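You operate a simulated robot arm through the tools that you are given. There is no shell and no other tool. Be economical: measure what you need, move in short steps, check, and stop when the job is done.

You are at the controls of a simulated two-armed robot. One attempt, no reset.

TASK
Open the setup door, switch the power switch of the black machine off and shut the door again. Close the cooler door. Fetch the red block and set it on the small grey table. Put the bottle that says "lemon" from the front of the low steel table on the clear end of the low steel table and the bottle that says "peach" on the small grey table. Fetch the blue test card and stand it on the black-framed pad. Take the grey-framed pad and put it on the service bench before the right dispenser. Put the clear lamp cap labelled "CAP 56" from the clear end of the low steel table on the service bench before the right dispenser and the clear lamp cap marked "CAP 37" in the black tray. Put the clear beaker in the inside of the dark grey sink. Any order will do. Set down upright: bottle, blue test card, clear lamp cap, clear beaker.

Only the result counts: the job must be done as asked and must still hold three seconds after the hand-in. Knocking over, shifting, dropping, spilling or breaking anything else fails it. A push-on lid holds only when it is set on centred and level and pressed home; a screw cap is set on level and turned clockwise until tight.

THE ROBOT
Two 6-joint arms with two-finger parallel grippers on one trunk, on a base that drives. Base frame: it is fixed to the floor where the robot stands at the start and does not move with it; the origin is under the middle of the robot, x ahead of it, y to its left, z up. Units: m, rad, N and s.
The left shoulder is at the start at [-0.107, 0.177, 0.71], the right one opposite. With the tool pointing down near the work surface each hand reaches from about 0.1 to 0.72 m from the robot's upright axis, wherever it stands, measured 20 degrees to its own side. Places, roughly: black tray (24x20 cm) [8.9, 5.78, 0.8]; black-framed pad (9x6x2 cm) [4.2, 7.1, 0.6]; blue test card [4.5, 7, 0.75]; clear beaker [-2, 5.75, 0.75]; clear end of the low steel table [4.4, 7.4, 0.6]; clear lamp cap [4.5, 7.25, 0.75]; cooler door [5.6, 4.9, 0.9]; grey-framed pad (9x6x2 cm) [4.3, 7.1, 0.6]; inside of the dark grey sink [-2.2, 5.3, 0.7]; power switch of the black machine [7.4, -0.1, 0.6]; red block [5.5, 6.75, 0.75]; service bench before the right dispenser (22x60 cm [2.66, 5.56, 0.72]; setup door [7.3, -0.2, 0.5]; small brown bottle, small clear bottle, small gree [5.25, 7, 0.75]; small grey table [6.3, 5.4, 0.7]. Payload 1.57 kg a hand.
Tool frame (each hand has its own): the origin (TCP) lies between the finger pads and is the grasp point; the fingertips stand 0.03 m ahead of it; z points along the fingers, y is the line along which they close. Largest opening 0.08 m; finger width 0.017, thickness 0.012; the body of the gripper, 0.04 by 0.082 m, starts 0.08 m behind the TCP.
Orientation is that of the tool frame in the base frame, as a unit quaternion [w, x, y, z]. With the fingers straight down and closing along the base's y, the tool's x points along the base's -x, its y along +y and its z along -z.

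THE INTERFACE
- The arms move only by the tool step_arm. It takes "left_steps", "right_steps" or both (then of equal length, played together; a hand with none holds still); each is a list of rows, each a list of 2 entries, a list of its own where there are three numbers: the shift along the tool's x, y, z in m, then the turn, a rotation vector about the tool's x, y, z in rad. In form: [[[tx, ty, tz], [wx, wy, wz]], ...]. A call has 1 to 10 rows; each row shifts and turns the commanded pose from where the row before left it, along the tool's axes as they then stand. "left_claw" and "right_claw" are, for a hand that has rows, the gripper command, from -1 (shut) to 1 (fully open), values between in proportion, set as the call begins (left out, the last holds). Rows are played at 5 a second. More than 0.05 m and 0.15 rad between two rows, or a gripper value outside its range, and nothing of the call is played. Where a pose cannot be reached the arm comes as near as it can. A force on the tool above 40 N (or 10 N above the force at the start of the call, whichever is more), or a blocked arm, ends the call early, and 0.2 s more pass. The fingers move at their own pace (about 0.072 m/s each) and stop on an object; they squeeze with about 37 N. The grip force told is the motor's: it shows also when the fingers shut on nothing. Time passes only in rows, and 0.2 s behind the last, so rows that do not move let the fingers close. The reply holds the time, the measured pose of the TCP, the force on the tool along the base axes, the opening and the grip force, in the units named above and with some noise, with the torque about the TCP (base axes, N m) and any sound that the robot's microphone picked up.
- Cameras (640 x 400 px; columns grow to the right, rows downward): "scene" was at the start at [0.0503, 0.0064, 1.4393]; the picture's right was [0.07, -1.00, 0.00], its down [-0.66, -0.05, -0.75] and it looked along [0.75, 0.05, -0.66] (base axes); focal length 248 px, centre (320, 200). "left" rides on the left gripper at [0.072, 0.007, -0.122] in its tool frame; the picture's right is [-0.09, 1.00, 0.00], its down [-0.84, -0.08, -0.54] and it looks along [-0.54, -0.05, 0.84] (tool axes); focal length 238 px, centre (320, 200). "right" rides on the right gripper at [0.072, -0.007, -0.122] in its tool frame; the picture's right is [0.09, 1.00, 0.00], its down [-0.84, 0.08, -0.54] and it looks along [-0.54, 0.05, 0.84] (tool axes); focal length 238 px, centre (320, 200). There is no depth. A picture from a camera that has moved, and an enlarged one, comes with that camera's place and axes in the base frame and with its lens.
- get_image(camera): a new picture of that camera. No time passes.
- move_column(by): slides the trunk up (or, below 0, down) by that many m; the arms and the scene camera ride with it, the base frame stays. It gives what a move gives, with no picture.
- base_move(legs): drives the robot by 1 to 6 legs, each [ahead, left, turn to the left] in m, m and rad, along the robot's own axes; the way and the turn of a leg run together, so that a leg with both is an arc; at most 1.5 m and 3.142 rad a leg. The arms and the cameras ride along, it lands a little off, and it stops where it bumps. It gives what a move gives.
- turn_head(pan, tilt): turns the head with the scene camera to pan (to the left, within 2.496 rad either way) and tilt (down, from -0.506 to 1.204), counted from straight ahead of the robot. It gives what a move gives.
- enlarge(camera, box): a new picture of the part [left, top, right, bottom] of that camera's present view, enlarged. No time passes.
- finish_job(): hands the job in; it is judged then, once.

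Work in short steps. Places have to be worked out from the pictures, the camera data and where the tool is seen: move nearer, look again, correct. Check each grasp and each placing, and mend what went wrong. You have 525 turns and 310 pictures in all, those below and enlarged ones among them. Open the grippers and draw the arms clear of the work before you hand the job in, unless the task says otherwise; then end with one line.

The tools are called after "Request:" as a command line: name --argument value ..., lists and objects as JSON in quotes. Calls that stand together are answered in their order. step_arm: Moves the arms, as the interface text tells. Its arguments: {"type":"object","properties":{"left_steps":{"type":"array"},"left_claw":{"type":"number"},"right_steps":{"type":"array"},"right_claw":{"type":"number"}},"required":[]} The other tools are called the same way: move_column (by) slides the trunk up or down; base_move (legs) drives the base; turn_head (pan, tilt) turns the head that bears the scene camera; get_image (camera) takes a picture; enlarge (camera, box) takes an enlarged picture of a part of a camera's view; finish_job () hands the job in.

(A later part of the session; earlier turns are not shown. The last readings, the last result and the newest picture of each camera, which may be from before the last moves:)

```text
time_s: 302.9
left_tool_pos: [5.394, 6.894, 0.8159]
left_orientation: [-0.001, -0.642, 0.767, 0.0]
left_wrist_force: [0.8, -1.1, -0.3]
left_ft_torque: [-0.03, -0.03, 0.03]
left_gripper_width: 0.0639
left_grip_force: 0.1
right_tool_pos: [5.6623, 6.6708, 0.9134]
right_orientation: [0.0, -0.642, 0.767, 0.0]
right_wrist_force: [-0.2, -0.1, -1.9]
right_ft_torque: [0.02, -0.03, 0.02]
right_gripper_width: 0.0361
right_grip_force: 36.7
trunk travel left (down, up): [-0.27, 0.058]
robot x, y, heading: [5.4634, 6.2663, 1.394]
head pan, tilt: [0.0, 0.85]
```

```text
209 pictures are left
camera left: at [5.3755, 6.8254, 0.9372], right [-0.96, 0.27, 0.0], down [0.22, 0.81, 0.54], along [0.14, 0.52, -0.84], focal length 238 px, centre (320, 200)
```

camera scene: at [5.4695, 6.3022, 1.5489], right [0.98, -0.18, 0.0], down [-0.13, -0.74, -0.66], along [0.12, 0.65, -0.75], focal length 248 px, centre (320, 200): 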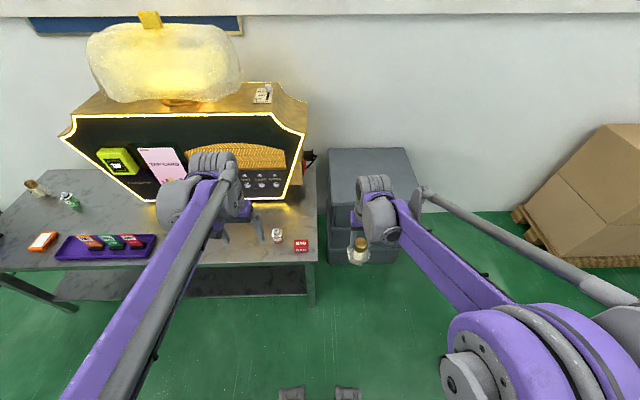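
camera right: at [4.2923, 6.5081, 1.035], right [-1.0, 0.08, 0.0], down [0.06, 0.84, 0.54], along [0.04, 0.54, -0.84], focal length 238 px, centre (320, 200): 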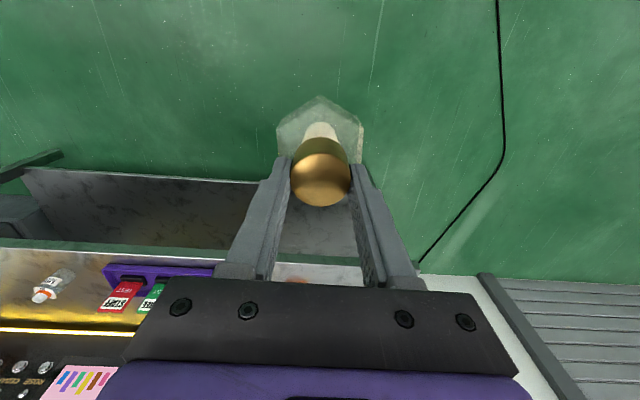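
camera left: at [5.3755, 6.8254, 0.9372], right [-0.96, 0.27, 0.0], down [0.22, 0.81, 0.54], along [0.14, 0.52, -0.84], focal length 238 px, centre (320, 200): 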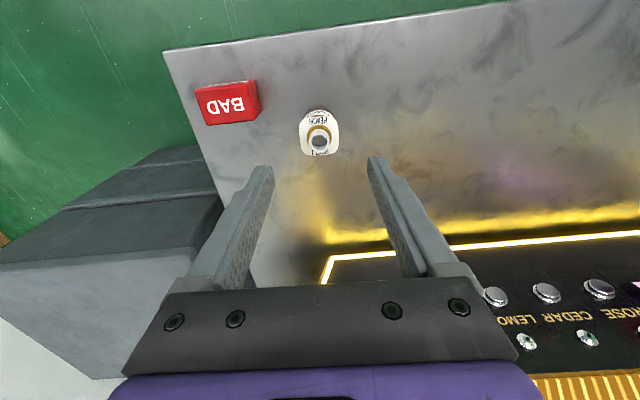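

6 mm forward correction, then down to TCP z≈0.661.

Request:
step_arm --left_steps '[[[-0.006, -0.002, 0.03], [0, 0, 0]], [[0, 0, 0.045], [0, 0, 0]], [[0, 0, 0.045], [0, 0, 0]], [[0, 0, 0.034], [0, 0, 0]]]'

Request:
get_image --camera "left"

```text
time_s: 303.9
left_tool_pos: [5.3942, 6.8972, 0.664]
left_orientation: [0.0, -0.642, 0.767, 0.0]
left_wrist_force: [-0.6, 0.0, 0.0]
left_ft_torque: [0.02, 0.0, 0.0]
left_gripper_width: 0.0639
left_grip_force: 0.1
right_tool_pos: [5.661, 6.6709, 0.9149]
right_orientation: [0.0, -0.642, 0.767, 0.0]
right_wrist_force: [-0.8, -0.2, -1.0]
right_ft_torque: [0.01, 0.0, 0.0]
right_gripper_width: 0.0363
right_grip_force: 37.5
trunk travel left (down, up): [-0.27, 0.058]
robot x, y, heading: [5.46, 6.2682, 1.39]
head pan, tilt: [0.0, 0.85]
```

```text
208 pictures are left
camera left: at [5.3768, 6.8285, 0.785], right [-0.96, 0.27, 0.0], down [0.22, 0.81, 0.54], along [0.14, 0.52, -0.84], focal length 238 px, centre (320, 200)
```

left: 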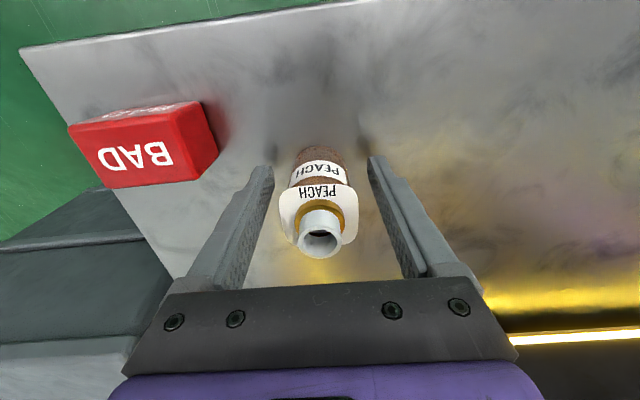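

Aligned on PEACH; I close and lift.

Request:
step_arm --left_steps '[[[0, 0, 0.003], [0, 0, 0]], [[0, 0, 0], [0, 0, 0]], [[0, 0, 0], [0, 0, 0]], [[0, 0, 0], [0, 0, 0]]]' --left_claw -1

Request:
step_arm --left_steps '[[[0, 0, -0.02], [0, 0, 0]], [[0, 0, -0.04], [0, 0, 0]], [[0, 0, -0.05], [0, 0, 0]], [[0, 0, -0.05], [0, 0, 0]], [[0, 0, -0.05], [0, 0, 0]], [[0, 0, -0.05], [0, 0, 0]], [[0.05, 0, 0], [0, 0, 0]], [[0.05, 0, 0], [0, 0, 0]], [[0.05, 0, 0], [0, 0, 0]]]'

Request:
get_image --camera "left"

```text
time_s: 304.9
left_tool_pos: [5.3942, 6.8981, 0.6614]
left_orientation: [-0.001, -0.643, 0.766, 0.002]
left_wrist_force: [-0.6, -1.2, 6.6]
left_ft_torque: [0.05, 0.0, -0.02]
left_gripper_width: 0.0406
left_grip_force: 37.5
right_tool_pos: [5.662, 6.6695, 0.9125]
right_orientation: [0.001, -0.641, 0.767, 0.0]
right_wrist_force: [0.4, 0.5, -2.0]
right_ft_torque: [-0.05, -0.01, -0.01]
right_gripper_width: 0.0365
right_grip_force: 36.7
trunk travel left (down, up): [-0.27, 0.058]
robot x, y, heading: [5.4636, 6.265, 1.391]
head pan, tilt: [0.0, 0.85]
```

```text
time_s: 306.9
left_tool_pos: [5.3665, 6.747, 0.9245]
left_orientation: [0.0, -0.642, 0.766, 0.001]
left_wrist_force: [-0.1, -0.9, -0.2]
left_ft_torque: [-0.01, -0.02, 0.02]
left_gripper_width: 0.0406
left_grip_force: 36.8
right_tool_pos: [5.6615, 6.668, 0.9142]
right_orientation: [0.001, -0.641, 0.768, 0.0]
right_wrist_force: [-0.3, 0.8, -1.5]
right_ft_torque: [0.04, -0.02, -0.01]
right_gripper_width: 0.0362
right_grip_force: 37.0
trunk travel left (down, up): [-0.27, 0.058]
robot x, y, heading: [5.4686, 6.2664, 1.389]
head pan, tilt: [0.0, 0.85]
```

```text
207 pictures are left
camera left: at [5.35, 6.6784, 1.0453], right [-0.96, 0.27, 0.0], down [0.22, 0.81, 0.54], along [0.14, 0.52, -0.84], focal length 238 px, centre (320, 200)
```

left: 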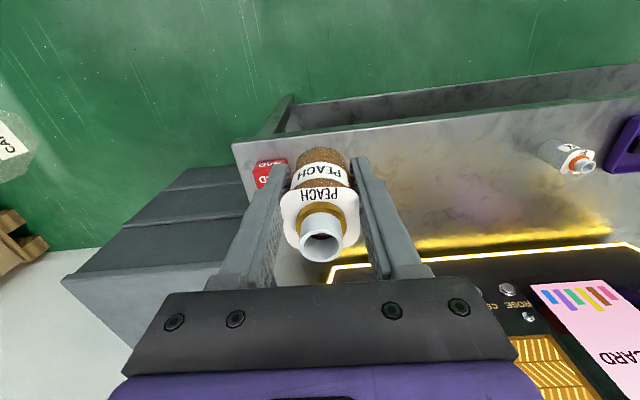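

Peach is held. I back off a bit and look right toward the small grey table and cooler.

Request:
base_move --legs '[[-0.25, 0.0, 0]]'

Request:
turn_head --pan -2.1 --tilt 0.5

Request:
get_image --camera "scene"

Request:
turn_head --pan -1.2 --tilt 0.4

Request:
get_image --camera "scene"

```text
time_s: 308.8
left_tool_pos: [5.3241, 6.5047, 0.9238]
left_orientation: [-0.001, -0.642, 0.767, 0.0]
left_wrist_force: [-0.3, -0.7, -0.2]
left_ft_torque: [-0.01, -0.01, -0.02]
left_gripper_width: 0.0407
left_grip_force: 37.0
right_tool_pos: [5.6171, 6.4253, 0.9125]
right_orientation: [0.0, -0.641, 0.768, 0.0]
right_wrist_force: [-1.0, 0.0, -0.3]
right_ft_torque: [0.01, -0.02, 0.02]
right_gripper_width: 0.0362
right_grip_force: 36.7
trunk travel left (down, up): [-0.27, 0.058]
robot x, y, heading: [5.4187, 6.0217, 1.395]
head pan, tilt: [0.0, 0.85]
```

```text
time_s: 310.8
left_tool_pos: [5.3249, 6.5054, 0.9241]
left_orientation: [-0.001, -0.642, 0.766, 0.0]
left_wrist_force: [0.3, 0.5, -0.2]
left_ft_torque: [0.01, 0.02, 0.01]
left_gripper_width: 0.0407
left_grip_force: 37.0
right_tool_pos: [5.6176, 6.4242, 0.9134]
right_orientation: [0.0, -0.641, 0.768, 0.001]
right_wrist_force: [-0.8, -0.9, -1.1]
right_ft_torque: [0.01, -0.01, -0.01]
right_gripper_width: 0.0362
right_grip_force: 37.0
trunk travel left (down, up): [-0.27, 0.058]
robot x, y, heading: [5.4187, 6.0211, 1.395]
head pan, tilt: [-2.1, 0.499]
```

```text
206 pictures are left
camera scene: at [5.4803, 5.9216, 1.5788], right [-0.65, -0.76, 0.0], down [-0.36, 0.31, -0.88], along [0.67, -0.57, -0.48], focal length 248 px, centre (320, 200)
```

scene: 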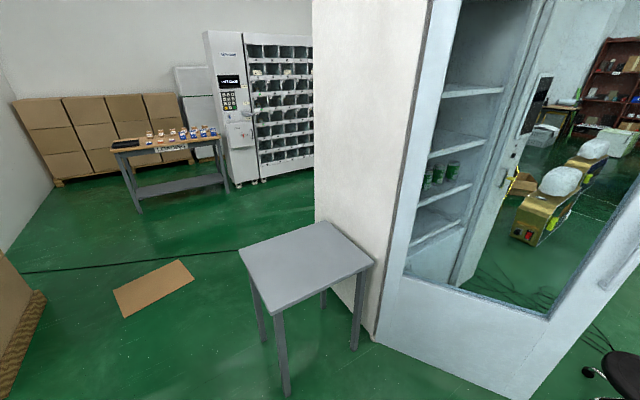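

```text
time_s: 311.9
left_tool_pos: [5.3236, 6.5058, 0.9241]
left_orientation: [0.0, -0.643, 0.766, 0.0]
left_wrist_force: [-0.9, 2.0, -1.1]
left_ft_torque: [0.01, -0.01, -0.03]
left_gripper_width: 0.0406
left_grip_force: 36.6
right_tool_pos: [5.6169, 6.4249, 0.9129]
right_orientation: [0.001, -0.642, 0.767, 0.0]
right_wrist_force: [0.1, 0.3, -0.9]
right_ft_torque: [-0.01, 0.0, 0.01]
right_gripper_width: 0.0363
right_grip_force: 37.5
trunk travel left (down, up): [-0.27, 0.058]
robot x, y, heading: [5.4195, 6.0222, 1.394]
head pan, tilt: [-1.201, 0.4]
```

```text
205 pictures are left
camera scene: at [5.5021, 5.9983, 1.5879], right [0.19, -0.98, 0.0], down [-0.38, -0.07, -0.92], along [0.9, 0.17, -0.39], focal length 248 px, centre (320, 200)
```

scene: 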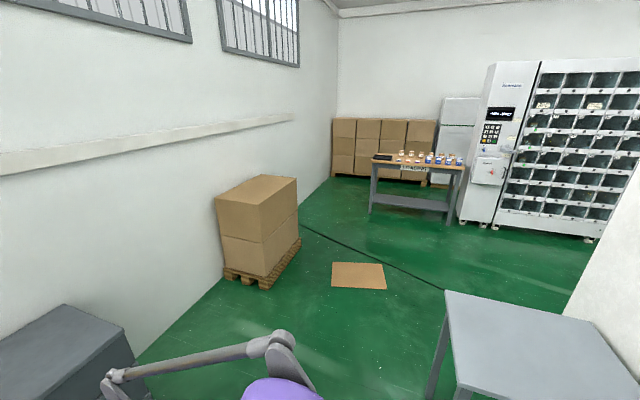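

The grey table is empty, spanning about x 6.05–6.58, y 5.03–5.62. I'll approach it from the north so the right hand with the cap stays clear of the cooler.

Request:
base_move --legs '[[0.26, -0.78, 0], [0, 0, -1.54], [0, 0, -1.54]]'

Request:
turn_head --pan 0.0 --tilt 0.8

Request:
get_image --camera "scene"

Request:
get_image --camera "left"

```text
time_s: 326.8
left_tool_pos: [6.3597, 5.6592, 0.9237]
left_orientation: [0.0, 0.752, 0.66, 0.001]
left_wrist_force: [0.0, -0.6, -0.5]
left_ft_torque: [0.0, -0.02, 0.02]
left_gripper_width: 0.0402
left_grip_force: 36.4
right_tool_pos: [6.0638, 5.7249, 0.9133]
right_orientation: [0.0, 0.752, 0.659, 0.0]
right_wrist_force: [0.4, 0.0, -1.4]
right_ft_torque: [0.0, -0.02, -0.01]
right_gripper_width: 0.0365
right_grip_force: 36.9
trunk travel left (down, up): [-0.27, 0.058]
robot x, y, heading: [6.2397, 6.1384, -1.702]
head pan, tilt: [-1.201, 0.4]
```

```text
time_s: 328.2
left_tool_pos: [6.3592, 5.6587, 0.9233]
left_orientation: [0.001, 0.751, 0.66, 0.001]
left_wrist_force: [0.2, -1.0, -1.0]
left_ft_torque: [-0.01, -0.01, -0.04]
left_gripper_width: 0.0401
left_grip_force: 37.0
right_tool_pos: [6.064, 5.7252, 0.9118]
right_orientation: [0.0, 0.752, 0.66, 0.0]
right_wrist_force: [-0.3, 0.2, -2.3]
right_ft_torque: [-0.03, -0.02, -0.02]
right_gripper_width: 0.0364
right_grip_force: 36.9
trunk travel left (down, up): [-0.27, 0.058]
robot x, y, heading: [6.2414, 6.1361, -1.707]
head pan, tilt: [0.0, 0.799]
```

```text
204 pictures are left
camera scene: at [6.2362, 6.1001, 1.5528], right [-0.99, 0.13, 0.0], down [0.1, 0.71, -0.7], along [-0.09, -0.69, -0.72], focal length 248 px, centre (320, 200)
```

scene: 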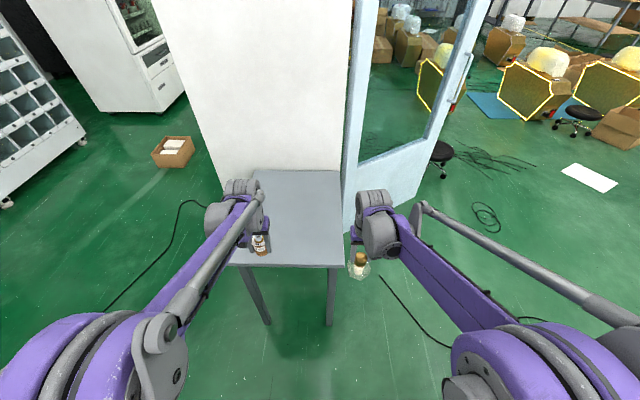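

```text
203 pictures are left
camera left: at [6.3764, 5.7308, 1.0449], right [0.98, -0.22, 0.0], down [-0.19, -0.82, 0.54], along [-0.12, -0.53, -0.84], focal length 238 px, centre (320, 200)
```

left: 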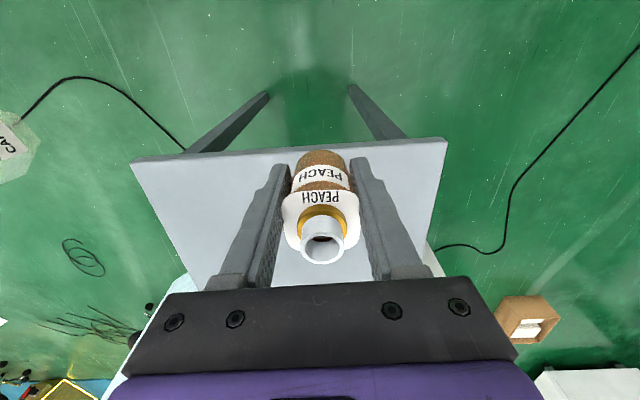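

The table top is at about z 0.74, north edge at y≈5.6–5.66. I reach forward over (6.39, 5.45) and lower partway.

Request:
step_arm --left_steps '[[[-0.045, 0.015, 0], [0, 0, 0]], [[-0.045, 0.015, 0], [0, 0, 0]], [[-0.045, 0.015, 0], [0, 0, 0]], [[-0.045, 0.015, 0], [0, 0, 0]], [[-0.02, 0.0, 0.03], [0, 0, 0]], [[0, 0, 0.04], [0, 0, 0]], [[0, 0, 0.02], [0, 0, 0]]]'

Request:
get_image --camera "left"

Request:
enlarge --camera "scene" --box '[200, 150, 400, 275]'

```text
time_s: 329.8
left_tool_pos: [6.3951, 5.4532, 0.8332]
left_orientation: [0.001, 0.751, 0.66, 0.001]
left_wrist_force: [-0.7, -0.5, -0.4]
left_ft_torque: [-0.02, -0.02, 0.01]
left_gripper_width: 0.04
left_grip_force: 37.1
right_tool_pos: [6.0643, 5.7253, 0.9133]
right_orientation: [0.0, 0.752, 0.659, 0.0]
right_wrist_force: [0.5, 0.9, -1.3]
right_ft_torque: [-0.01, 0.03, 0.0]
right_gripper_width: 0.0362
right_grip_force: 36.8
trunk travel left (down, up): [-0.27, 0.058]
robot x, y, heading: [6.2415, 6.1348, -1.702]
head pan, tilt: [0.0, 0.799]
```

```text
202 pictures are left
camera left: at [6.4113, 5.5238, 0.9551], right [0.98, -0.22, 0.0], down [-0.19, -0.82, 0.54], along [-0.12, -0.53, -0.84], focal length 238 px, centre (320, 200)
```

left: 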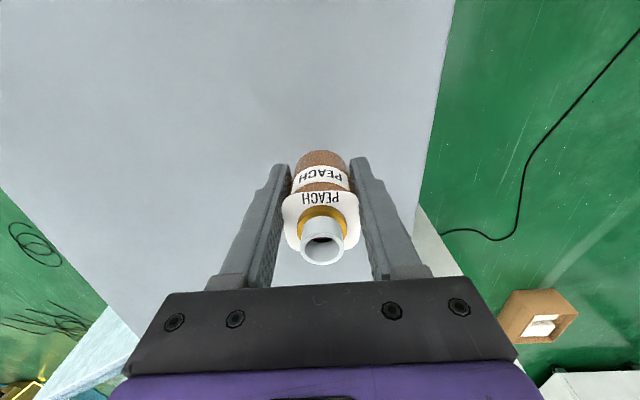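

```text
3.20 times, centred on (300, 212) of scene
camera zoom: at [6.2362, 6.0998, 1.5528], right [-0.99, 0.13, 0.0], down [0.09, 0.71, -0.7], along [-0.09, -0.69, -0.72], focal length 795 px, centre (384, 160)
```

zoom: 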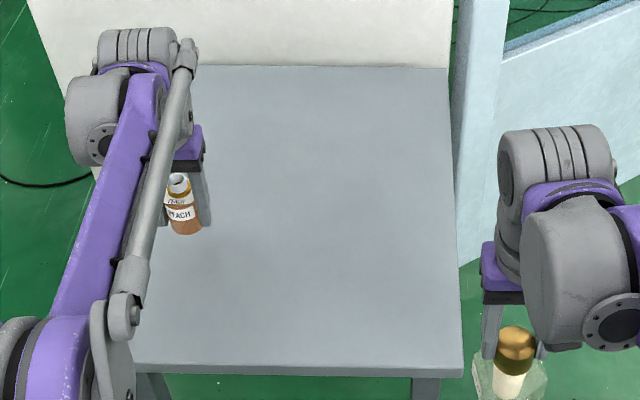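

Over the table with ~10 cm to the east edge. I lower slowly to contact.

Request:
step_arm --left_steps '[[[0, 0, 0.015], [0, 0, 0]], [[0, 0, 0.015], [0, 0, 0]], [[0, 0, 0.008], [0, 0, 0]], [[0, 0, 0.005], [0, 0, 0]], [[0, 0, 0.005], [0, 0, 0]], [[0, 0, 0.004], [0, 0, 0]]]'

```text
time_s: 331.2
left_tool_pos: [6.3939, 5.4521, 0.7826]
left_orientation: [0.001, 0.751, 0.66, 0.001]
left_wrist_force: [-0.1, 0.2, 0.1]
left_ft_torque: [0.02, -0.02, 0.0]
left_gripper_width: 0.0402
left_grip_force: 36.8
right_tool_pos: [6.0632, 5.7241, 0.9139]
right_orientation: [0.001, 0.752, 0.659, 0.0]
right_wrist_force: [0.5, 0.5, -1.5]
right_ft_torque: [-0.01, 0.01, -0.01]
right_gripper_width: 0.0363
right_grip_force: 37.0
trunk travel left (down, up): [-0.27, 0.058]
robot x, y, heading: [6.2435, 6.1424, -1.701]
head pan, tilt: [0.0, 0.799]
```

Request:
step_arm --left_steps '[[[0, 0, 0.004], [0, 0, 0]], [[0, 0, 0.004], [0, 0, 0]], [[0, 0, 0.004], [0, 0, 0]], [[0, 0, 0.004], [0, 0, 0]], [[0, 0, 0.004], [0, 0, 0]]]'

Request:
get_image --camera "left"

```text
time_s: 332.3
left_tool_pos: [6.3937, 5.4555, 0.7707]
left_orientation: [0.0, 0.751, 0.66, 0.001]
left_wrist_force: [2.1, 7.6, 23.7]
left_ft_torque: [-0.2, 0.11, -0.01]
left_gripper_width: 0.0397
left_grip_force: 37.2
right_tool_pos: [6.0637, 5.7266, 0.9149]
right_orientation: [0.001, 0.752, 0.659, -0.001]
right_wrist_force: [0.0, -0.4, -1.1]
right_ft_torque: [-0.02, 0.01, 0.0]
right_gripper_width: 0.0362
right_grip_force: 37.4
trunk travel left (down, up): [-0.27, 0.058]
robot x, y, heading: [6.2406, 6.1388, -1.703]
head pan, tilt: [0.0, 0.799]
stopped in row 5 (left hand): the force on the tool passed its limit at 44 N (the readings are from after the stop); the commanded pose is now the measured one
```

```text
200 pictures are left
camera left: at [6.4108, 5.5261, 0.8916], right [0.98, -0.22, 0.0], down [-0.19, -0.82, 0.54], along [-0.12, -0.53, -0.84], focal length 238 px, centre (320, 200)
```

left: 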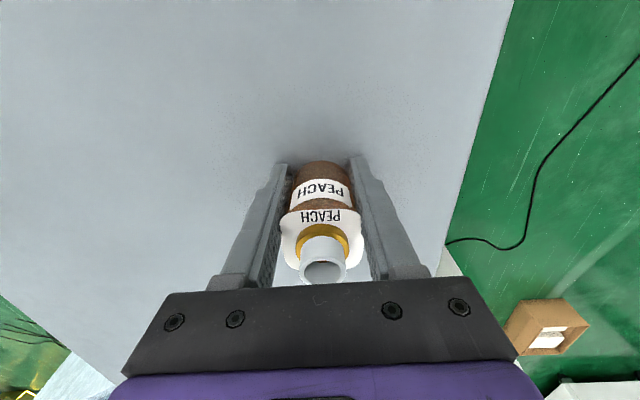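

Contact; the bottle slid slightly up in the grip. I release and check it stands straight.

Request:
step_arm --left_steps '[[[0, 0, -0.001], [0, 0, 0]]]'

Request:
step_arm --left_steps '[[[0, 0, 0], [0, 0, 0]], [[0, 0, 0], [0, 0, 0]], [[0, 0, 0], [0, 0, 0]]]' --left_claw 1

Request:
get_image --camera "left"

```text
time_s: 332.7
left_tool_pos: [6.3943, 5.4557, 0.7692]
left_orientation: [0.0, 0.752, 0.659, 0.0]
left_wrist_force: [1.0, 8.6, 21.8]
left_ft_torque: [-0.07, 0.19, -0.13]
left_gripper_width: 0.0391
left_grip_force: 37.5
right_tool_pos: [6.0635, 5.7259, 0.9146]
right_orientation: [0.001, 0.752, 0.659, -0.001]
right_wrist_force: [0.0, 0.1, -1.1]
right_ft_torque: [-0.03, 0.01, 0.02]
right_gripper_width: 0.0363
right_grip_force: 37.3
trunk travel left (down, up): [-0.27, 0.058]
robot x, y, heading: [6.2403, 6.137, -1.705]
head pan, tilt: [0.0, 0.799]
```

```text
time_s: 333.3
left_tool_pos: [6.4037, 5.4542, 0.7697]
left_orientation: [0.003, 0.748, 0.664, 0.004]
left_wrist_force: [13.3, 3.2, 17.0]
left_ft_torque: [0.12, 0.32, -0.09]
left_gripper_width: 0.0686
left_grip_force: 0.1
right_tool_pos: [6.0659, 5.7257, 0.9146]
right_orientation: [0.001, 0.751, 0.66, 0.0]
right_wrist_force: [0.2, -0.5, -0.8]
right_ft_torque: [0.0, 0.0, 0.0]
right_gripper_width: 0.0362
right_grip_force: 37.4
trunk travel left (down, up): [-0.27, 0.058]
robot x, y, heading: [6.2434, 6.1425, -1.704]
head pan, tilt: [0.0, 0.799]
stopped in row 3 (left hand): the force on the tool passed its limit at 41 N (the readings are from after the stop); the commanded pose is now the measured one
```

```text
199 pictures are left
camera left: at [6.4196, 5.5252, 0.8919], right [0.98, -0.21, 0.01], down [-0.18, -0.82, 0.54], along [-0.1, -0.53, -0.84], focal length 238 px, centre (320, 200)
```

left: 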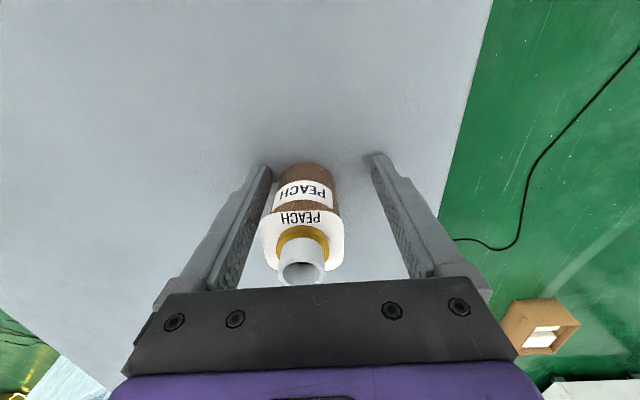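

The fingertips are on the table now, bottle standing. I rise 4 mm, open fully, and look.

Request:
step_arm --left_steps '[[[0, 0, -0.004], [0, 0, 0]], [[0, 0, 0], [0, 0, 0]], [[0, 0, 0], [0, 0, 0]]]' --left_claw 1

Request:
get_image --camera "left"

```text
time_s: 334.1
left_tool_pos: [6.3993, 5.4529, 0.7725]
left_orientation: [0.002, 0.749, 0.662, 0.004]
left_wrist_force: [-0.7, 0.9, 0.4]
left_ft_torque: [-0.02, 0.0, -0.03]
left_gripper_width: 0.0801
left_grip_force: 0.0
right_tool_pos: [6.0639, 5.7233, 0.9127]
right_orientation: [0.0, 0.752, 0.659, 0.001]
right_wrist_force: [-0.1, -0.3, -0.7]
right_ft_torque: [0.01, 0.0, -0.05]
right_gripper_width: 0.0362
right_grip_force: 37.4
trunk travel left (down, up): [-0.27, 0.058]
robot x, y, heading: [6.2407, 6.1335, -1.7]
head pan, tilt: [0.0, 0.799]
```

```text
198 pictures are left
camera left: at [6.4158, 5.5236, 0.8938], right [0.98, -0.21, 0.01], down [-0.18, -0.82, 0.54], along [-0.11, -0.53, -0.84], focal length 238 px, centre (320, 200)
```

left: 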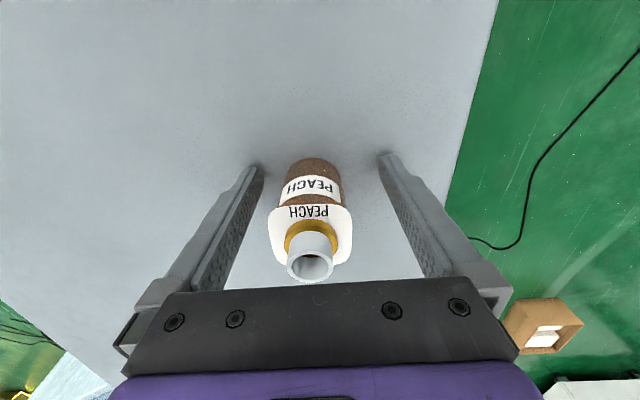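

Clear of the bottle on both sides. I rise straight up and retract, then view the result.

Request:
step_arm --left_steps '[[[0, 0, -0.03], [0, 0, 0]], [[0, 0, -0.04], [0, 0, 0]], [[0, 0, -0.05], [0, 0, 0]], [[0, 0, -0.05], [0, 0, 0]], [[0.05, 0, 0], [0, 0, 0]], [[0.05, 0, 0], [0, 0, 0]], [[0.05, 0, 0], [0, 0, 0]], [[0.05, 0, 0], [0, 0, 0]]]'

Request:
enlarge --camera "scene" --box '[200, 150, 400, 275]'

```text
time_s: 335.9
left_tool_pos: [6.425, 5.6544, 0.9468]
left_orientation: [0.003, 0.749, 0.662, 0.002]
left_wrist_force: [-0.3, 0.2, -1.0]
left_ft_torque: [0.0, -0.02, 0.01]
left_gripper_width: 0.0799
left_grip_force: 0.0
right_tool_pos: [6.0652, 5.7259, 0.9141]
right_orientation: [0.002, 0.751, 0.66, -0.001]
right_wrist_force: [0.6, -0.4, -1.6]
right_ft_torque: [-0.01, 0.02, -0.01]
right_gripper_width: 0.0363
right_grip_force: 36.7
trunk travel left (down, up): [-0.27, 0.058]
robot x, y, heading: [6.2425, 6.1364, -1.7]
head pan, tilt: [0.0, 0.799]
```

```text
3.20 times, centred on (300, 212) of scene
camera zoom: at [6.2369, 6.1022, 1.5528], right [-0.99, 0.13, 0.0], down [0.09, 0.71, -0.7], along [-0.09, -0.69, -0.72], focal length 795 px, centre (384, 160)
```

zoom: 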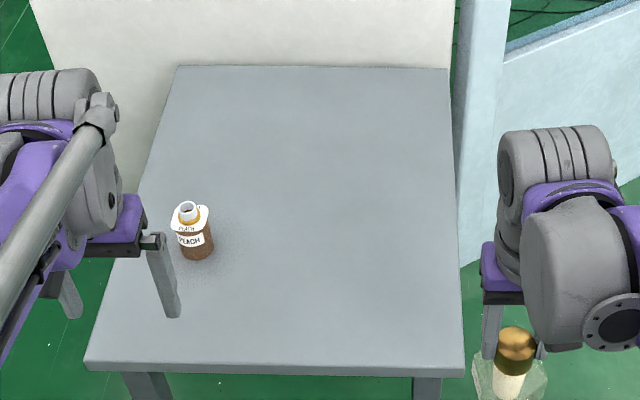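

Peach stands on the grey table. Next I turn around and go for the red block with the left hand.

Request:
base_move --legs '[[-0.05, 0, 0], [0, 0, 1.55], [0, 0, 1.55], [0.0, 0.68, 0]]'

Request:
get_image --camera "left"

```text
time_s: 350.5
left_tool_pos: [5.4125, 6.7966, 0.9453]
left_orientation: [-0.002, -0.649, 0.761, 0.002]
left_wrist_force: [1.2, -0.5, 0.4]
left_ft_torque: [-0.02, 0.0, 0.02]
left_gripper_width: 0.08
left_grip_force: 0.1
right_tool_pos: [5.7672, 6.7091, 0.9128]
right_orientation: [0.0, -0.645, 0.764, 0.0]
right_wrist_force: [0.0, 0.4, -0.8]
right_ft_torque: [0.02, 0.02, -0.02]
right_gripper_width: 0.0364
right_grip_force: 36.7
trunk travel left (down, up): [-0.27, 0.058]
robot x, y, heading: [5.5713, 6.3025, 1.403]
head pan, tilt: [0.0, 0.799]
```

```text
196 pictures are left
camera left: at [5.3951, 6.7272, 1.0667], right [-0.97, 0.25, 0.01], down [0.21, 0.81, 0.54], along [0.13, 0.53, -0.84], focal length 238 px, centre (320, 200)
```

left: 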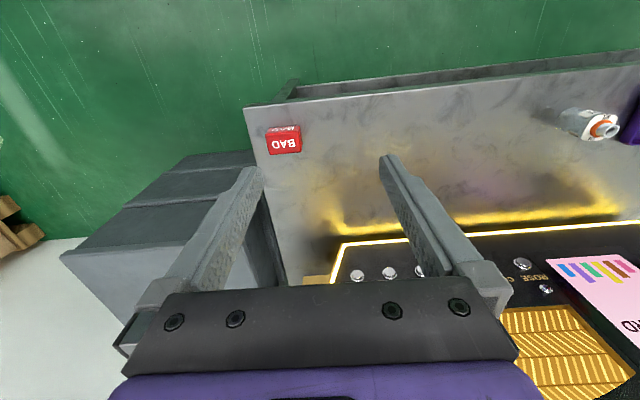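

Red block centre about (5.492, 6.851). I move the left hand above it, lower some, and check its alignment.

Request:
step_arm --left_steps '[[[-0.023, -0.023, 0.03], [0, 0, 0]], [[-0.022, -0.023, 0.03], [0, 0, 0]], [[-0.022, -0.023, 0.03], [0, 0, 0]], [[0, 0, 0.05], [0, 0, 0]], [[0, 0, 0.03], [0, 0, 0]]]' --left_claw 1

Request:
get_image --camera "left"

```text
time_s: 351.7
left_tool_pos: [5.4879, 6.8489, 0.7762]
left_orientation: [-0.003, -0.649, 0.761, 0.002]
left_wrist_force: [0.1, 0.4, 0.4]
left_ft_torque: [-0.01, -0.01, -0.01]
left_gripper_width: 0.0801
left_grip_force: 0.1
right_tool_pos: [5.7679, 6.7106, 0.9137]
right_orientation: [0.0, -0.646, 0.764, 0.0]
right_wrist_force: [-0.8, -0.7, -1.3]
right_ft_torque: [0.0, -0.01, -0.02]
right_gripper_width: 0.0363
right_grip_force: 37.1
trunk travel left (down, up): [-0.27, 0.058]
robot x, y, heading: [5.5752, 6.3008, 1.402]
head pan, tilt: [0.0, 0.799]
```

```text
195 pictures are left
camera left: at [5.4718, 6.7803, 0.8972], right [-0.97, 0.25, 0.01], down [0.21, 0.81, 0.54], along [0.13, 0.52, -0.84], focal length 238 px, centre (320, 200)
```

left: 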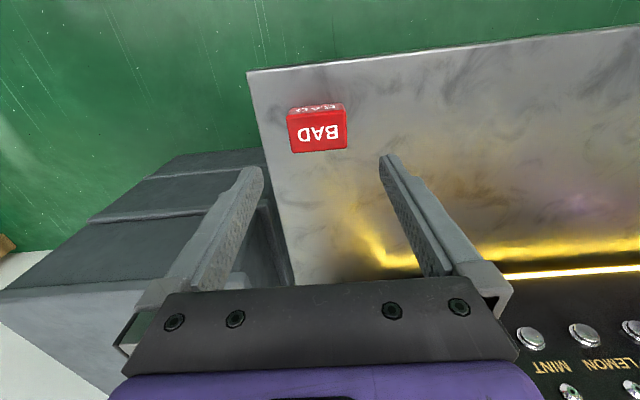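

Aligned. I lower to TCP z≈0.652 and check.

Request:
step_arm --left_steps '[[[0, -0.002, 0.04], [0, 0, 0]], [[0, 0, 0.04], [0, 0, 0]], [[0, 0, 0.03], [0, 0, 0]], [[0, 0, 0.014], [0, 0, 0]]]'

Request:
get_image --camera "left"

```text
time_s: 352.7
left_tool_pos: [5.4895, 6.8511, 0.651]
left_orientation: [-0.003, -0.649, 0.761, 0.002]
left_wrist_force: [-0.2, 0.2, 0.1]
left_ft_torque: [-0.01, 0.0, -0.02]
left_gripper_width: 0.0801
left_grip_force: 0.0
right_tool_pos: [5.7675, 6.7104, 0.9127]
right_orientation: [0.001, -0.645, 0.764, 0.001]
right_wrist_force: [-0.2, -1.3, -0.9]
right_ft_torque: [0.0, -0.01, 0.05]
right_gripper_width: 0.0367
right_grip_force: 36.8
trunk travel left (down, up): [-0.27, 0.058]
robot x, y, heading: [5.5782, 6.3019, 1.405]
head pan, tilt: [0.0, 0.799]
```

```text
194 pictures are left
camera left: at [5.4727, 6.7815, 0.7725], right [-0.97, 0.25, 0.01], down [0.21, 0.81, 0.54], along [0.13, 0.52, -0.84], focal length 238 px, centre (320, 200)
```

left: 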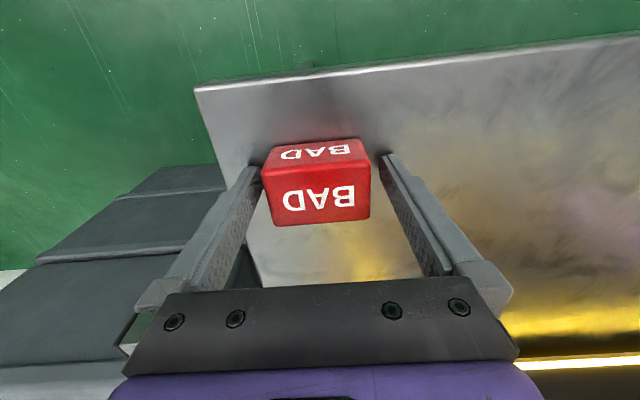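

The block sits between the fingers. I close and lift.

Request:
step_arm --left_steps '[[[0, 0, 0], [0, 0, 0]], [[0, 0, 0], [0, 0, 0]], [[0, 0, 0], [0, 0, 0]]]' --left_claw -1

Request:
step_arm --left_steps '[[[0, 0, -0.03], [0, 0, 0]], [[0, 0, -0.05], [0, 0, 0]], [[0, 0, -0.05], [0, 0, 0]], [[0, 0, -0.05], [0, 0, 0]], [[0, 0, -0.05], [0, 0, 0]], [[0, 0, -0.05], [0, 0, 0]], [[0.05, 0, 0], [0, 0, 0]], [[0.05, 0, 0], [0, 0, 0]]]'

Request:
base_move --legs '[[-0.15, -0.68, 0], [0, 0, -1.55], [0, 0, -1.55]]'

Request:
get_image --camera "left"

Request:
get_image --camera "scene"

```text
time_s: 353.5
left_tool_pos: [5.4892, 6.8498, 0.6514]
left_orientation: [-0.002, -0.648, 0.761, 0.002]
left_wrist_force: [-0.2, 0.3, 0.0]
left_ft_torque: [0.01, 0.0, -0.02]
left_gripper_width: 0.0591
left_grip_force: 36.8
right_tool_pos: [5.7671, 6.7105, 0.9132]
right_orientation: [0.0, -0.646, 0.764, 0.0]
right_wrist_force: [-0.3, 0.6, -1.3]
right_ft_torque: [0.02, 0.0, 0.01]
right_gripper_width: 0.0365
right_grip_force: 36.9
trunk travel left (down, up): [-0.27, 0.058]
robot x, y, heading: [5.5713, 6.3007, 1.402]
head pan, tilt: [0.0, 0.799]
```

```text
time_s: 355.3
left_tool_pos: [5.4737, 6.75, 0.931]
left_orientation: [-0.002, -0.648, 0.762, 0.003]
left_wrist_force: [-0.6, -0.3, -0.4]
left_ft_torque: [0.0, 0.02, 0.01]
left_gripper_width: 0.0589
left_grip_force: 37.0
right_tool_pos: [5.7666, 6.7087, 0.9129]
right_orientation: [0.001, -0.646, 0.764, 0.0]
right_wrist_force: [-1.1, 0.5, -1.0]
right_ft_torque: [0.03, -0.01, 0.0]
right_gripper_width: 0.0363
right_grip_force: 37.1
trunk travel left (down, up): [-0.27, 0.058]
robot x, y, heading: [5.5755, 6.3065, 1.401]
head pan, tilt: [0.0, 0.799]
```

```text
time_s: 369.3
left_tool_pos: [6.3433, 5.594, 0.9295]
left_orientation: [0.002, 0.75, 0.662, 0.003]
left_wrist_force: [0.5, 0.0, -1.1]
left_ft_torque: [0.01, -0.04, -0.01]
left_gripper_width: 0.0593
left_grip_force: 37.4
right_tool_pos: [6.0482, 5.6256, 0.9133]
right_orientation: [0.0, 0.751, 0.66, 0.0]
right_wrist_force: [-0.5, 0.3, -1.4]
right_ft_torque: [0.02, 0.04, 0.02]
right_gripper_width: 0.0364
right_grip_force: 36.9
trunk travel left (down, up): [-0.27, 0.058]
robot x, y, heading: [6.2256, 6.0366, -1.698]
head pan, tilt: [0.0, 0.799]
```

```text
193 pictures are left
camera left: at [6.3579, 5.6659, 1.0513], right [0.98, -0.21, 0.01], down [-0.18, -0.82, 0.54], along [-0.11, -0.53, -0.84], focal length 238 px, centre (320, 200)
```

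left: 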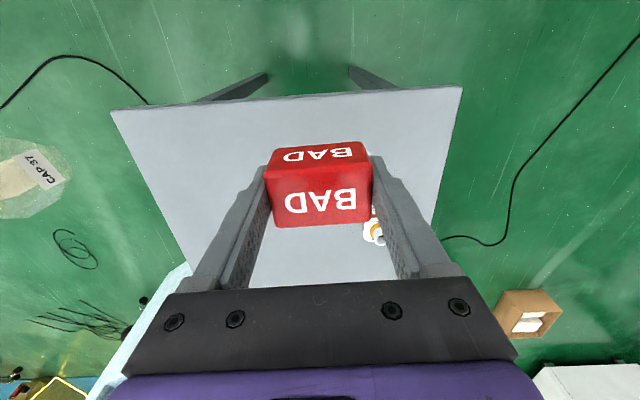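

```text
192 pictures are left
camera scene: at [6.2206, 6.0013, 1.5528], right [-0.99, 0.13, 0.0], down [0.09, 0.71, -0.7], along [-0.09, -0.69, -0.72], focal length 248 px, centre (320, 200)
```

scene: 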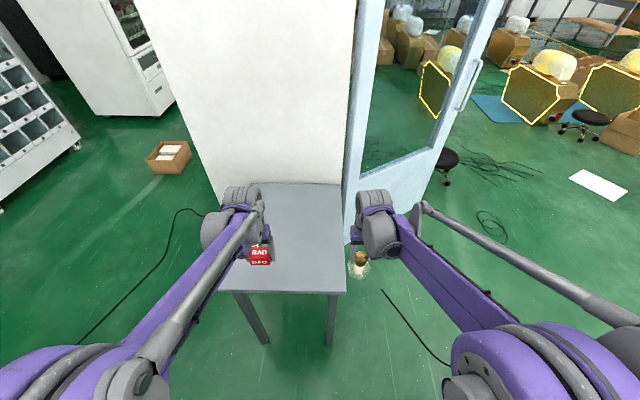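

I place the red block left of the peach (west), at about (6.24, 5.50): move over and lower near the table.

Request:
step_arm --left_steps '[[[-0.036, -0.03, 0], [0, 0, 0]], [[-0.036, -0.03, 0], [0, 0, 0]], [[-0.035, -0.03, 0], [0, 0, 0]], [[0, 0, 0.05], [0, 0, 0]], [[0, 0, 0.05], [0, 0, 0]], [[0, 0, 0.03], [0, 0, 0]]]'

Request:
get_image --camera "left"

```text
time_s: 370.7
left_tool_pos: [6.2415, 5.5, 0.7997]
left_orientation: [0.003, 0.75, 0.662, 0.003]
left_wrist_force: [0.1, -0.5, -0.6]
left_ft_torque: [0.0, -0.07, -0.01]
left_gripper_width: 0.0592
left_grip_force: 37.1
right_tool_pos: [6.0486, 5.626, 0.9135]
right_orientation: [-0.001, 0.751, 0.66, 0.0]
right_wrist_force: [-0.5, 1.0, -1.6]
right_ft_torque: [0.03, 0.01, 0.0]
right_gripper_width: 0.0364
right_grip_force: 37.3
trunk travel left (down, up): [-0.27, 0.058]
robot x, y, heading: [6.2281, 6.0415, -1.703]
head pan, tilt: [0.0, 0.799]
```

```text
191 pictures are left
camera left: at [6.257, 5.5708, 0.92], right [0.98, -0.21, 0.01], down [-0.18, -0.82, 0.54], along [-0.11, -0.53, -0.84], focal length 238 px, centre (320, 200)
```

left: 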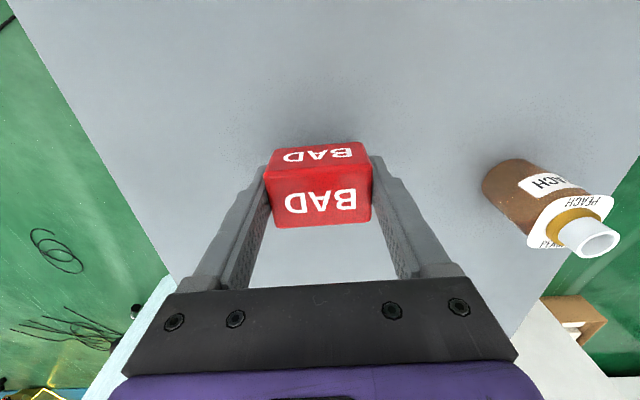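

Request:
step_arm --left_steps '[[[0, 0, 0.012], [0, 0, 0]], [[0, 0, 0.006], [0, 0, 0]], [[0, 0, 0.004], [0, 0, 0]], [[0, 0, 0.003], [0, 0, 0]], [[0, 0, 0.003], [0, 0, 0]]]'

```text
time_s: 371.9
left_tool_pos: [6.242, 5.4994, 0.7716]
left_orientation: [0.002, 0.75, 0.662, 0.003]
left_wrist_force: [0.2, -0.5, -1.6]
left_ft_torque: [-0.03, 0.03, -0.01]
left_gripper_width: 0.0591
left_grip_force: 36.8
right_tool_pos: [6.0485, 5.6255, 0.9138]
right_orientation: [0.0, 0.751, 0.66, 0.0]
right_wrist_force: [-0.7, -0.8, -1.3]
right_ft_torque: [-0.03, -0.02, 0.0]
right_gripper_width: 0.0364
right_grip_force: 37.3
trunk travel left (down, up): [-0.27, 0.058]
robot x, y, heading: [6.2273, 6.0411, -1.701]
head pan, tilt: [0.0, 0.799]
```

Still free; a few more 2 mm steps.

Request:
step_arm --left_steps '[[[0, 0, 0.002], [0, 0, 0]], [[0, 0, 0.002], [0, 0, 0]], [[0, 0, 0.002], [0, 0, 0]], [[0, 0, 0.002], [0, 0, 0]], [[0, 0, 0.002], [0, 0, 0]]]'

```text
time_s: 372.6
left_tool_pos: [6.2406, 5.5005, 0.7697]
left_orientation: [0.003, 0.749, 0.662, 0.002]
left_wrist_force: [-0.2, -0.2, 25.9]
left_ft_torque: [0.16, 0.41, 0.04]
left_gripper_width: 0.0593
left_grip_force: 37.5
right_tool_pos: [6.0488, 5.627, 0.9134]
right_orientation: [0.001, 0.751, 0.66, -0.001]
right_wrist_force: [-0.5, -0.1, -2.1]
right_ft_torque: [0.04, -0.02, -0.02]
right_gripper_width: 0.0364
right_grip_force: 37.3
trunk travel left (down, up): [-0.27, 0.058]
robot x, y, heading: [6.2251, 6.0406, -1.701]
head pan, tilt: [0.0, 0.799]
stopped in row 3 (left hand): the force on the tool passed its limit at 46 N (the readings are from after the stop); the commanded pose is now the measured one
```

Contact. I release and withdraw upward.

Request:
step_arm --left_steps '[[[0, 0, -0.002], [0, 0, 0]], [[0, 0, 0], [0, 0, 0]], [[0, 0, 0], [0, 0, 0]]]' --left_claw 1

Request:
step_arm --left_steps '[[[0, 0, -0.03], [0, 0, 0]], [[0, 0, -0.04], [0, 0, 0]], [[0, 0, -0.05], [0, 0, 0]], [[0, 0, -0.05], [0, 0, 0]], [[0.05, 0, 0], [0, 0, 0]], [[0.05, 0, 0], [0, 0, 0]], [[0.02, 0.03, 0], [0, 0, 0]], [[0.0, 0.04, 0], [0, 0, 0]]]'

Request:
enlarge --camera "scene" --box '[200, 170, 400, 295]'

```text
time_s: 373.4
left_tool_pos: [6.2418, 5.4995, 0.7705]
left_orientation: [0.002, 0.749, 0.662, 0.003]
left_wrist_force: [8.0, 0.0, 8.1]
left_ft_torque: [0.07, 0.11, -0.05]
left_gripper_width: 0.0728
left_grip_force: 0.0
right_tool_pos: [6.0491, 5.6259, 0.9133]
right_orientation: [0.0, 0.751, 0.661, 0.0]
right_wrist_force: [-1.0, -0.1, -1.1]
right_ft_torque: [0.01, 0.03, -0.03]
right_gripper_width: 0.0363
right_grip_force: 37.3
trunk travel left (down, up): [-0.27, 0.058]
robot x, y, heading: [6.2246, 6.0363, -1.695]
head pan, tilt: [0.0, 0.799]
```

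```text
time_s: 375.2
left_tool_pos: [6.3231, 5.6105, 0.9411]
left_orientation: [0.002, 0.75, 0.662, 0.002]
left_wrist_force: [0.1, 0.6, -0.4]
left_ft_torque: [0.02, 0.01, -0.01]
left_gripper_width: 0.08
left_grip_force: 0.1
right_tool_pos: [6.0491, 5.6264, 0.9141]
right_orientation: [0.0, 0.752, 0.66, 0.0]
right_wrist_force: [0.4, -0.1, -1.3]
right_ft_torque: [-0.03, 0.03, -0.01]
right_gripper_width: 0.0363
right_grip_force: 37.1
trunk travel left (down, up): [-0.27, 0.058]
robot x, y, heading: [6.2272, 6.0371, -1.702]
head pan, tilt: [0.0, 0.799]
```

```text
3.20 times, centred on (300, 232) of scene
camera zoom: at [6.2212, 6.0011, 1.5528], right [-0.99, 0.13, 0.0], down [0.09, 0.71, -0.7], along [-0.09, -0.69, -0.72], focal length 795 px, centre (384, 96)
```

zoom: 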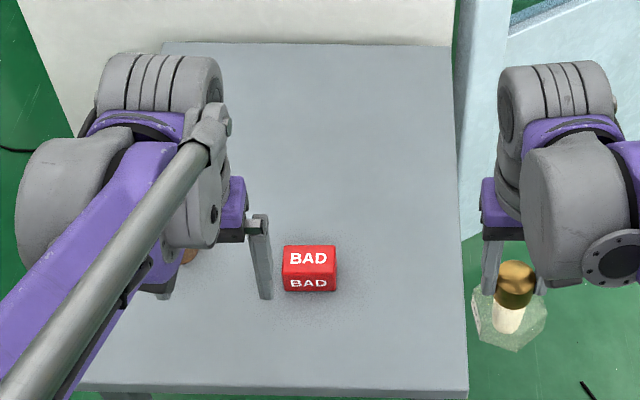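

Red block placed. Next the cap to the black tray: I back off north, turn east, and pass between the grey table corner and the cardboard sheet on the floor.

Request:
base_move --legs '[[-0.25, 0, 0], [0, 0, 1.53], [0.73, -0.49, 0], [0.41, -0.24, 0], [0.6, 0.1, 0]]'

Request:
turn_head --pan 0.0 --tilt 0.5

Request:
get_image --camera "scene"

```text
time_s: 390.6
left_tool_pos: [8.281, 5.4311, 0.9407]
left_orientation: [0.0, 0.084, 0.996, 0.003]
left_wrist_force: [0.2, -0.2, 0.4]
left_ft_torque: [0.02, -0.03, 0.05]
left_gripper_width: 0.0799
left_grip_force: 0.0
right_tool_pos: [8.2518, 5.1578, 0.9145]
right_orientation: [0.001, 0.088, 0.996, 0.0]
right_wrist_force: [0.6, -0.8, -1.4]
right_ft_torque: [-0.01, 0.05, 0.0]
right_gripper_width: 0.0365
right_grip_force: 37.4
trunk travel left (down, up): [-0.27, 0.058]
robot x, y, heading: [7.8462, 5.3564, -0.178]
head pan, tilt: [0.0, 0.799]
```

```text
time_s: 391.4
left_tool_pos: [8.28, 5.4305, 0.9412]
left_orientation: [0.001, 0.085, 0.996, 0.004]
left_wrist_force: [-1.0, -0.9, -0.8]
left_ft_torque: [0.0, -0.03, 0.02]
left_gripper_width: 0.0801
left_grip_force: 0.0
right_tool_pos: [8.2517, 5.158, 0.9136]
right_orientation: [0.0, 0.088, 0.996, 0.0]
right_wrist_force: [0.0, -0.3, -1.5]
right_ft_torque: [0.0, 0.03, 0.02]
right_gripper_width: 0.0362
right_grip_force: 36.9
trunk travel left (down, up): [-0.27, 0.058]
robot x, y, heading: [7.8464, 5.3554, -0.176]
head pan, tilt: [0.0, 0.499]
```

```text
189 pictures are left
camera scene: at [7.895, 5.3467, 1.5787], right [-0.18, -0.98, 0.0], down [-0.47, 0.08, -0.88], along [0.86, -0.15, -0.48], focal length 248 px, centre (320, 200)
```

scene: 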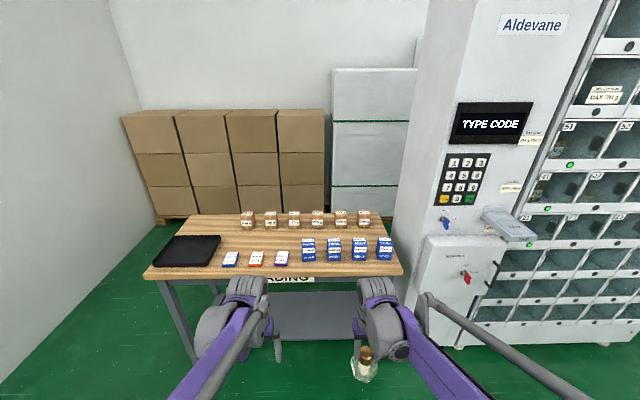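

The black tray is at about (8.93, 5.8) on the table's left end. I drive forward then left so the right hand faces it.

Request:
base_move --legs '[[0.3, 0, 0], [0, 0.82, 0]]'

Request:
turn_head --pan 0.0 --tilt 0.8

Request:
get_image --camera "scene"

Request:
get_image --camera "right"

```text
time_s: 400.8
left_tool_pos: [8.7124, 6.2025, 0.9416]
left_orientation: [0.0, 0.081, 0.997, 0.004]
left_wrist_force: [-0.4, 0.6, 1.2]
left_ft_torque: [-0.05, 0.0, -0.01]
left_gripper_width: 0.0803
left_grip_force: 0.0
right_tool_pos: [8.6867, 5.9297, 0.9129]
right_orientation: [0.0, 0.084, 0.996, -0.001]
right_wrist_force: [-0.1, 0.4, -0.4]
right_ft_torque: [0.02, -0.01, -0.02]
right_gripper_width: 0.0363
right_grip_force: 36.7
trunk travel left (down, up): [-0.27, 0.058]
robot x, y, heading: [8.2822, 6.1216, -0.171]
head pan, tilt: [0.0, 0.499]
```

```text
time_s: 401.6
left_tool_pos: [8.7132, 6.2016, 0.9408]
left_orientation: [0.0, 0.082, 0.997, 0.003]
left_wrist_force: [-0.1, 1.1, -0.5]
left_ft_torque: [0.02, -0.02, -0.03]
left_gripper_width: 0.0801
left_grip_force: 0.1
right_tool_pos: [8.6868, 5.9299, 0.9136]
right_orientation: [0.0, 0.085, 0.996, 0.0]
right_wrist_force: [0.4, -0.4, -1.4]
right_ft_torque: [-0.01, 0.04, -0.02]
right_gripper_width: 0.0362
right_grip_force: 36.8
trunk travel left (down, up): [-0.27, 0.058]
robot x, y, heading: [8.2788, 6.1211, -0.169]
head pan, tilt: [0.0, 0.799]
```

```text
188 pictures are left
camera scene: at [8.3181, 6.1174, 1.5529], right [-0.17, -0.99, 0.0], down [-0.71, 0.12, -0.7], along [0.69, -0.12, -0.72], focal length 248 px, centre (320, 200)
```

scene: 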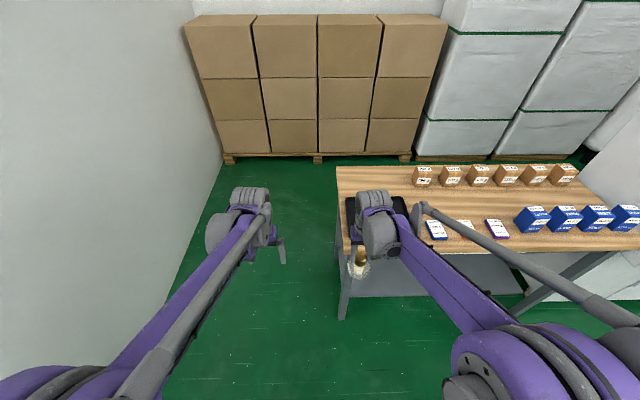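

```text
187 pictures are left
camera right: at [8.6153, 5.9357, 1.0349], right [0.08, 1.0, 0.0], down [0.84, -0.06, 0.54], along [0.54, -0.04, -0.84], focal length 238 px, centre (320, 200)
```

right: 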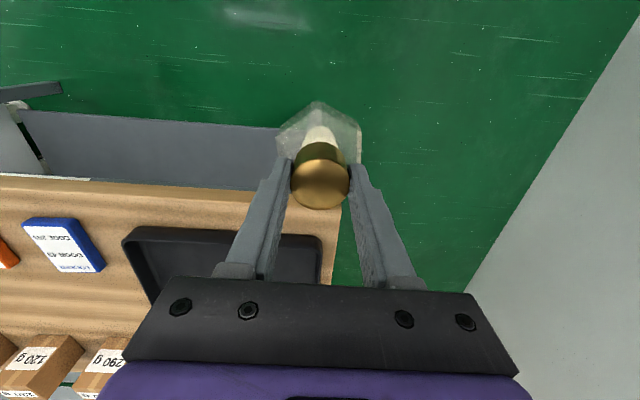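

The table top here is about 0.82 m, tray centre about (8.89, 5.79). I raise the cap 10 cm, then move over the tray.

Request:
step_arm --right_steps '[[[0, 0, -0.05], [0, 0, 0]], [[0, 0, -0.05], [0, 0, 0]], [[-0.036, -0.018, 0], [0, 0, 0]], [[-0.036, -0.018, 0], [0, 0, 0]], [[-0.036, -0.018, 0], [0, 0, 0]], [[-0.036, -0.018, 0], [0, 0, 0]], [[-0.036, -0.018, 0], [0, 0, 0]], [[-0.036, -0.014, 0], [0, 0, 0]]]'

Request:
get_image --camera "right"

Request:
enlarge --camera "scene" --box '[300, 140, 500, 265]'

```text
time_s: 403.4
left_tool_pos: [8.7145, 6.2015, 0.9402]
left_orientation: [-0.001, 0.081, 0.997, 0.004]
left_wrist_force: [0.8, -0.7, -1.0]
left_ft_torque: [0.01, 0.03, -0.02]
left_gripper_width: 0.08
left_grip_force: 0.1
right_tool_pos: [8.8802, 5.7893, 1.0105]
right_orientation: [-0.001, 0.085, 0.996, 0.001]
right_wrist_force: [-0.2, -0.5, -1.6]
right_ft_torque: [0.01, 0.02, 0.03]
right_gripper_width: 0.0366
right_grip_force: 37.1
trunk travel left (down, up): [-0.27, 0.058]
robot x, y, heading: [8.2793, 6.1206, -0.17]
head pan, tilt: [0.0, 0.799]
```

```text
186 pictures are left
camera right: at [8.8095, 5.7957, 1.1328], right [0.08, 1.0, 0.0], down [0.84, -0.07, 0.54], along [0.54, -0.04, -0.84], focal length 238 px, centre (320, 200)
```

right: 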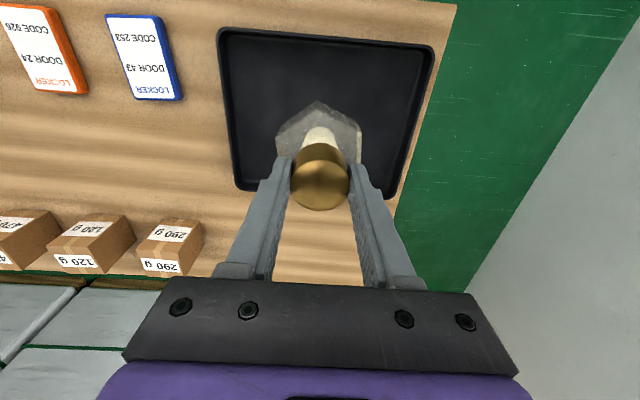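

```text
3.20 times, centred on (400, 202) of scene
camera zoom: at [8.3204, 6.1162, 1.5527], right [-0.17, -0.99, 0.0], down [-0.71, 0.12, -0.7], along [0.69, -0.12, -0.72], focal length 795 px, centre (64, 192)
```

zoom: 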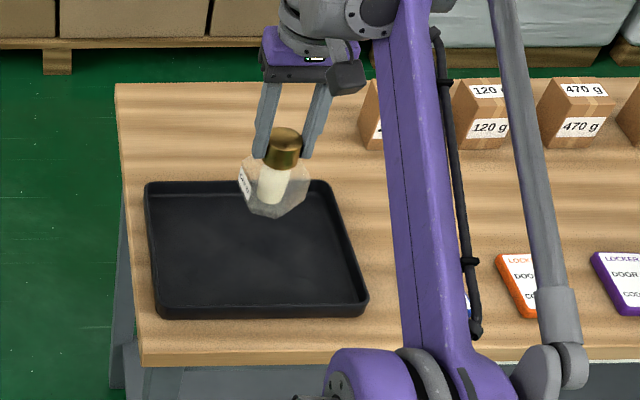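

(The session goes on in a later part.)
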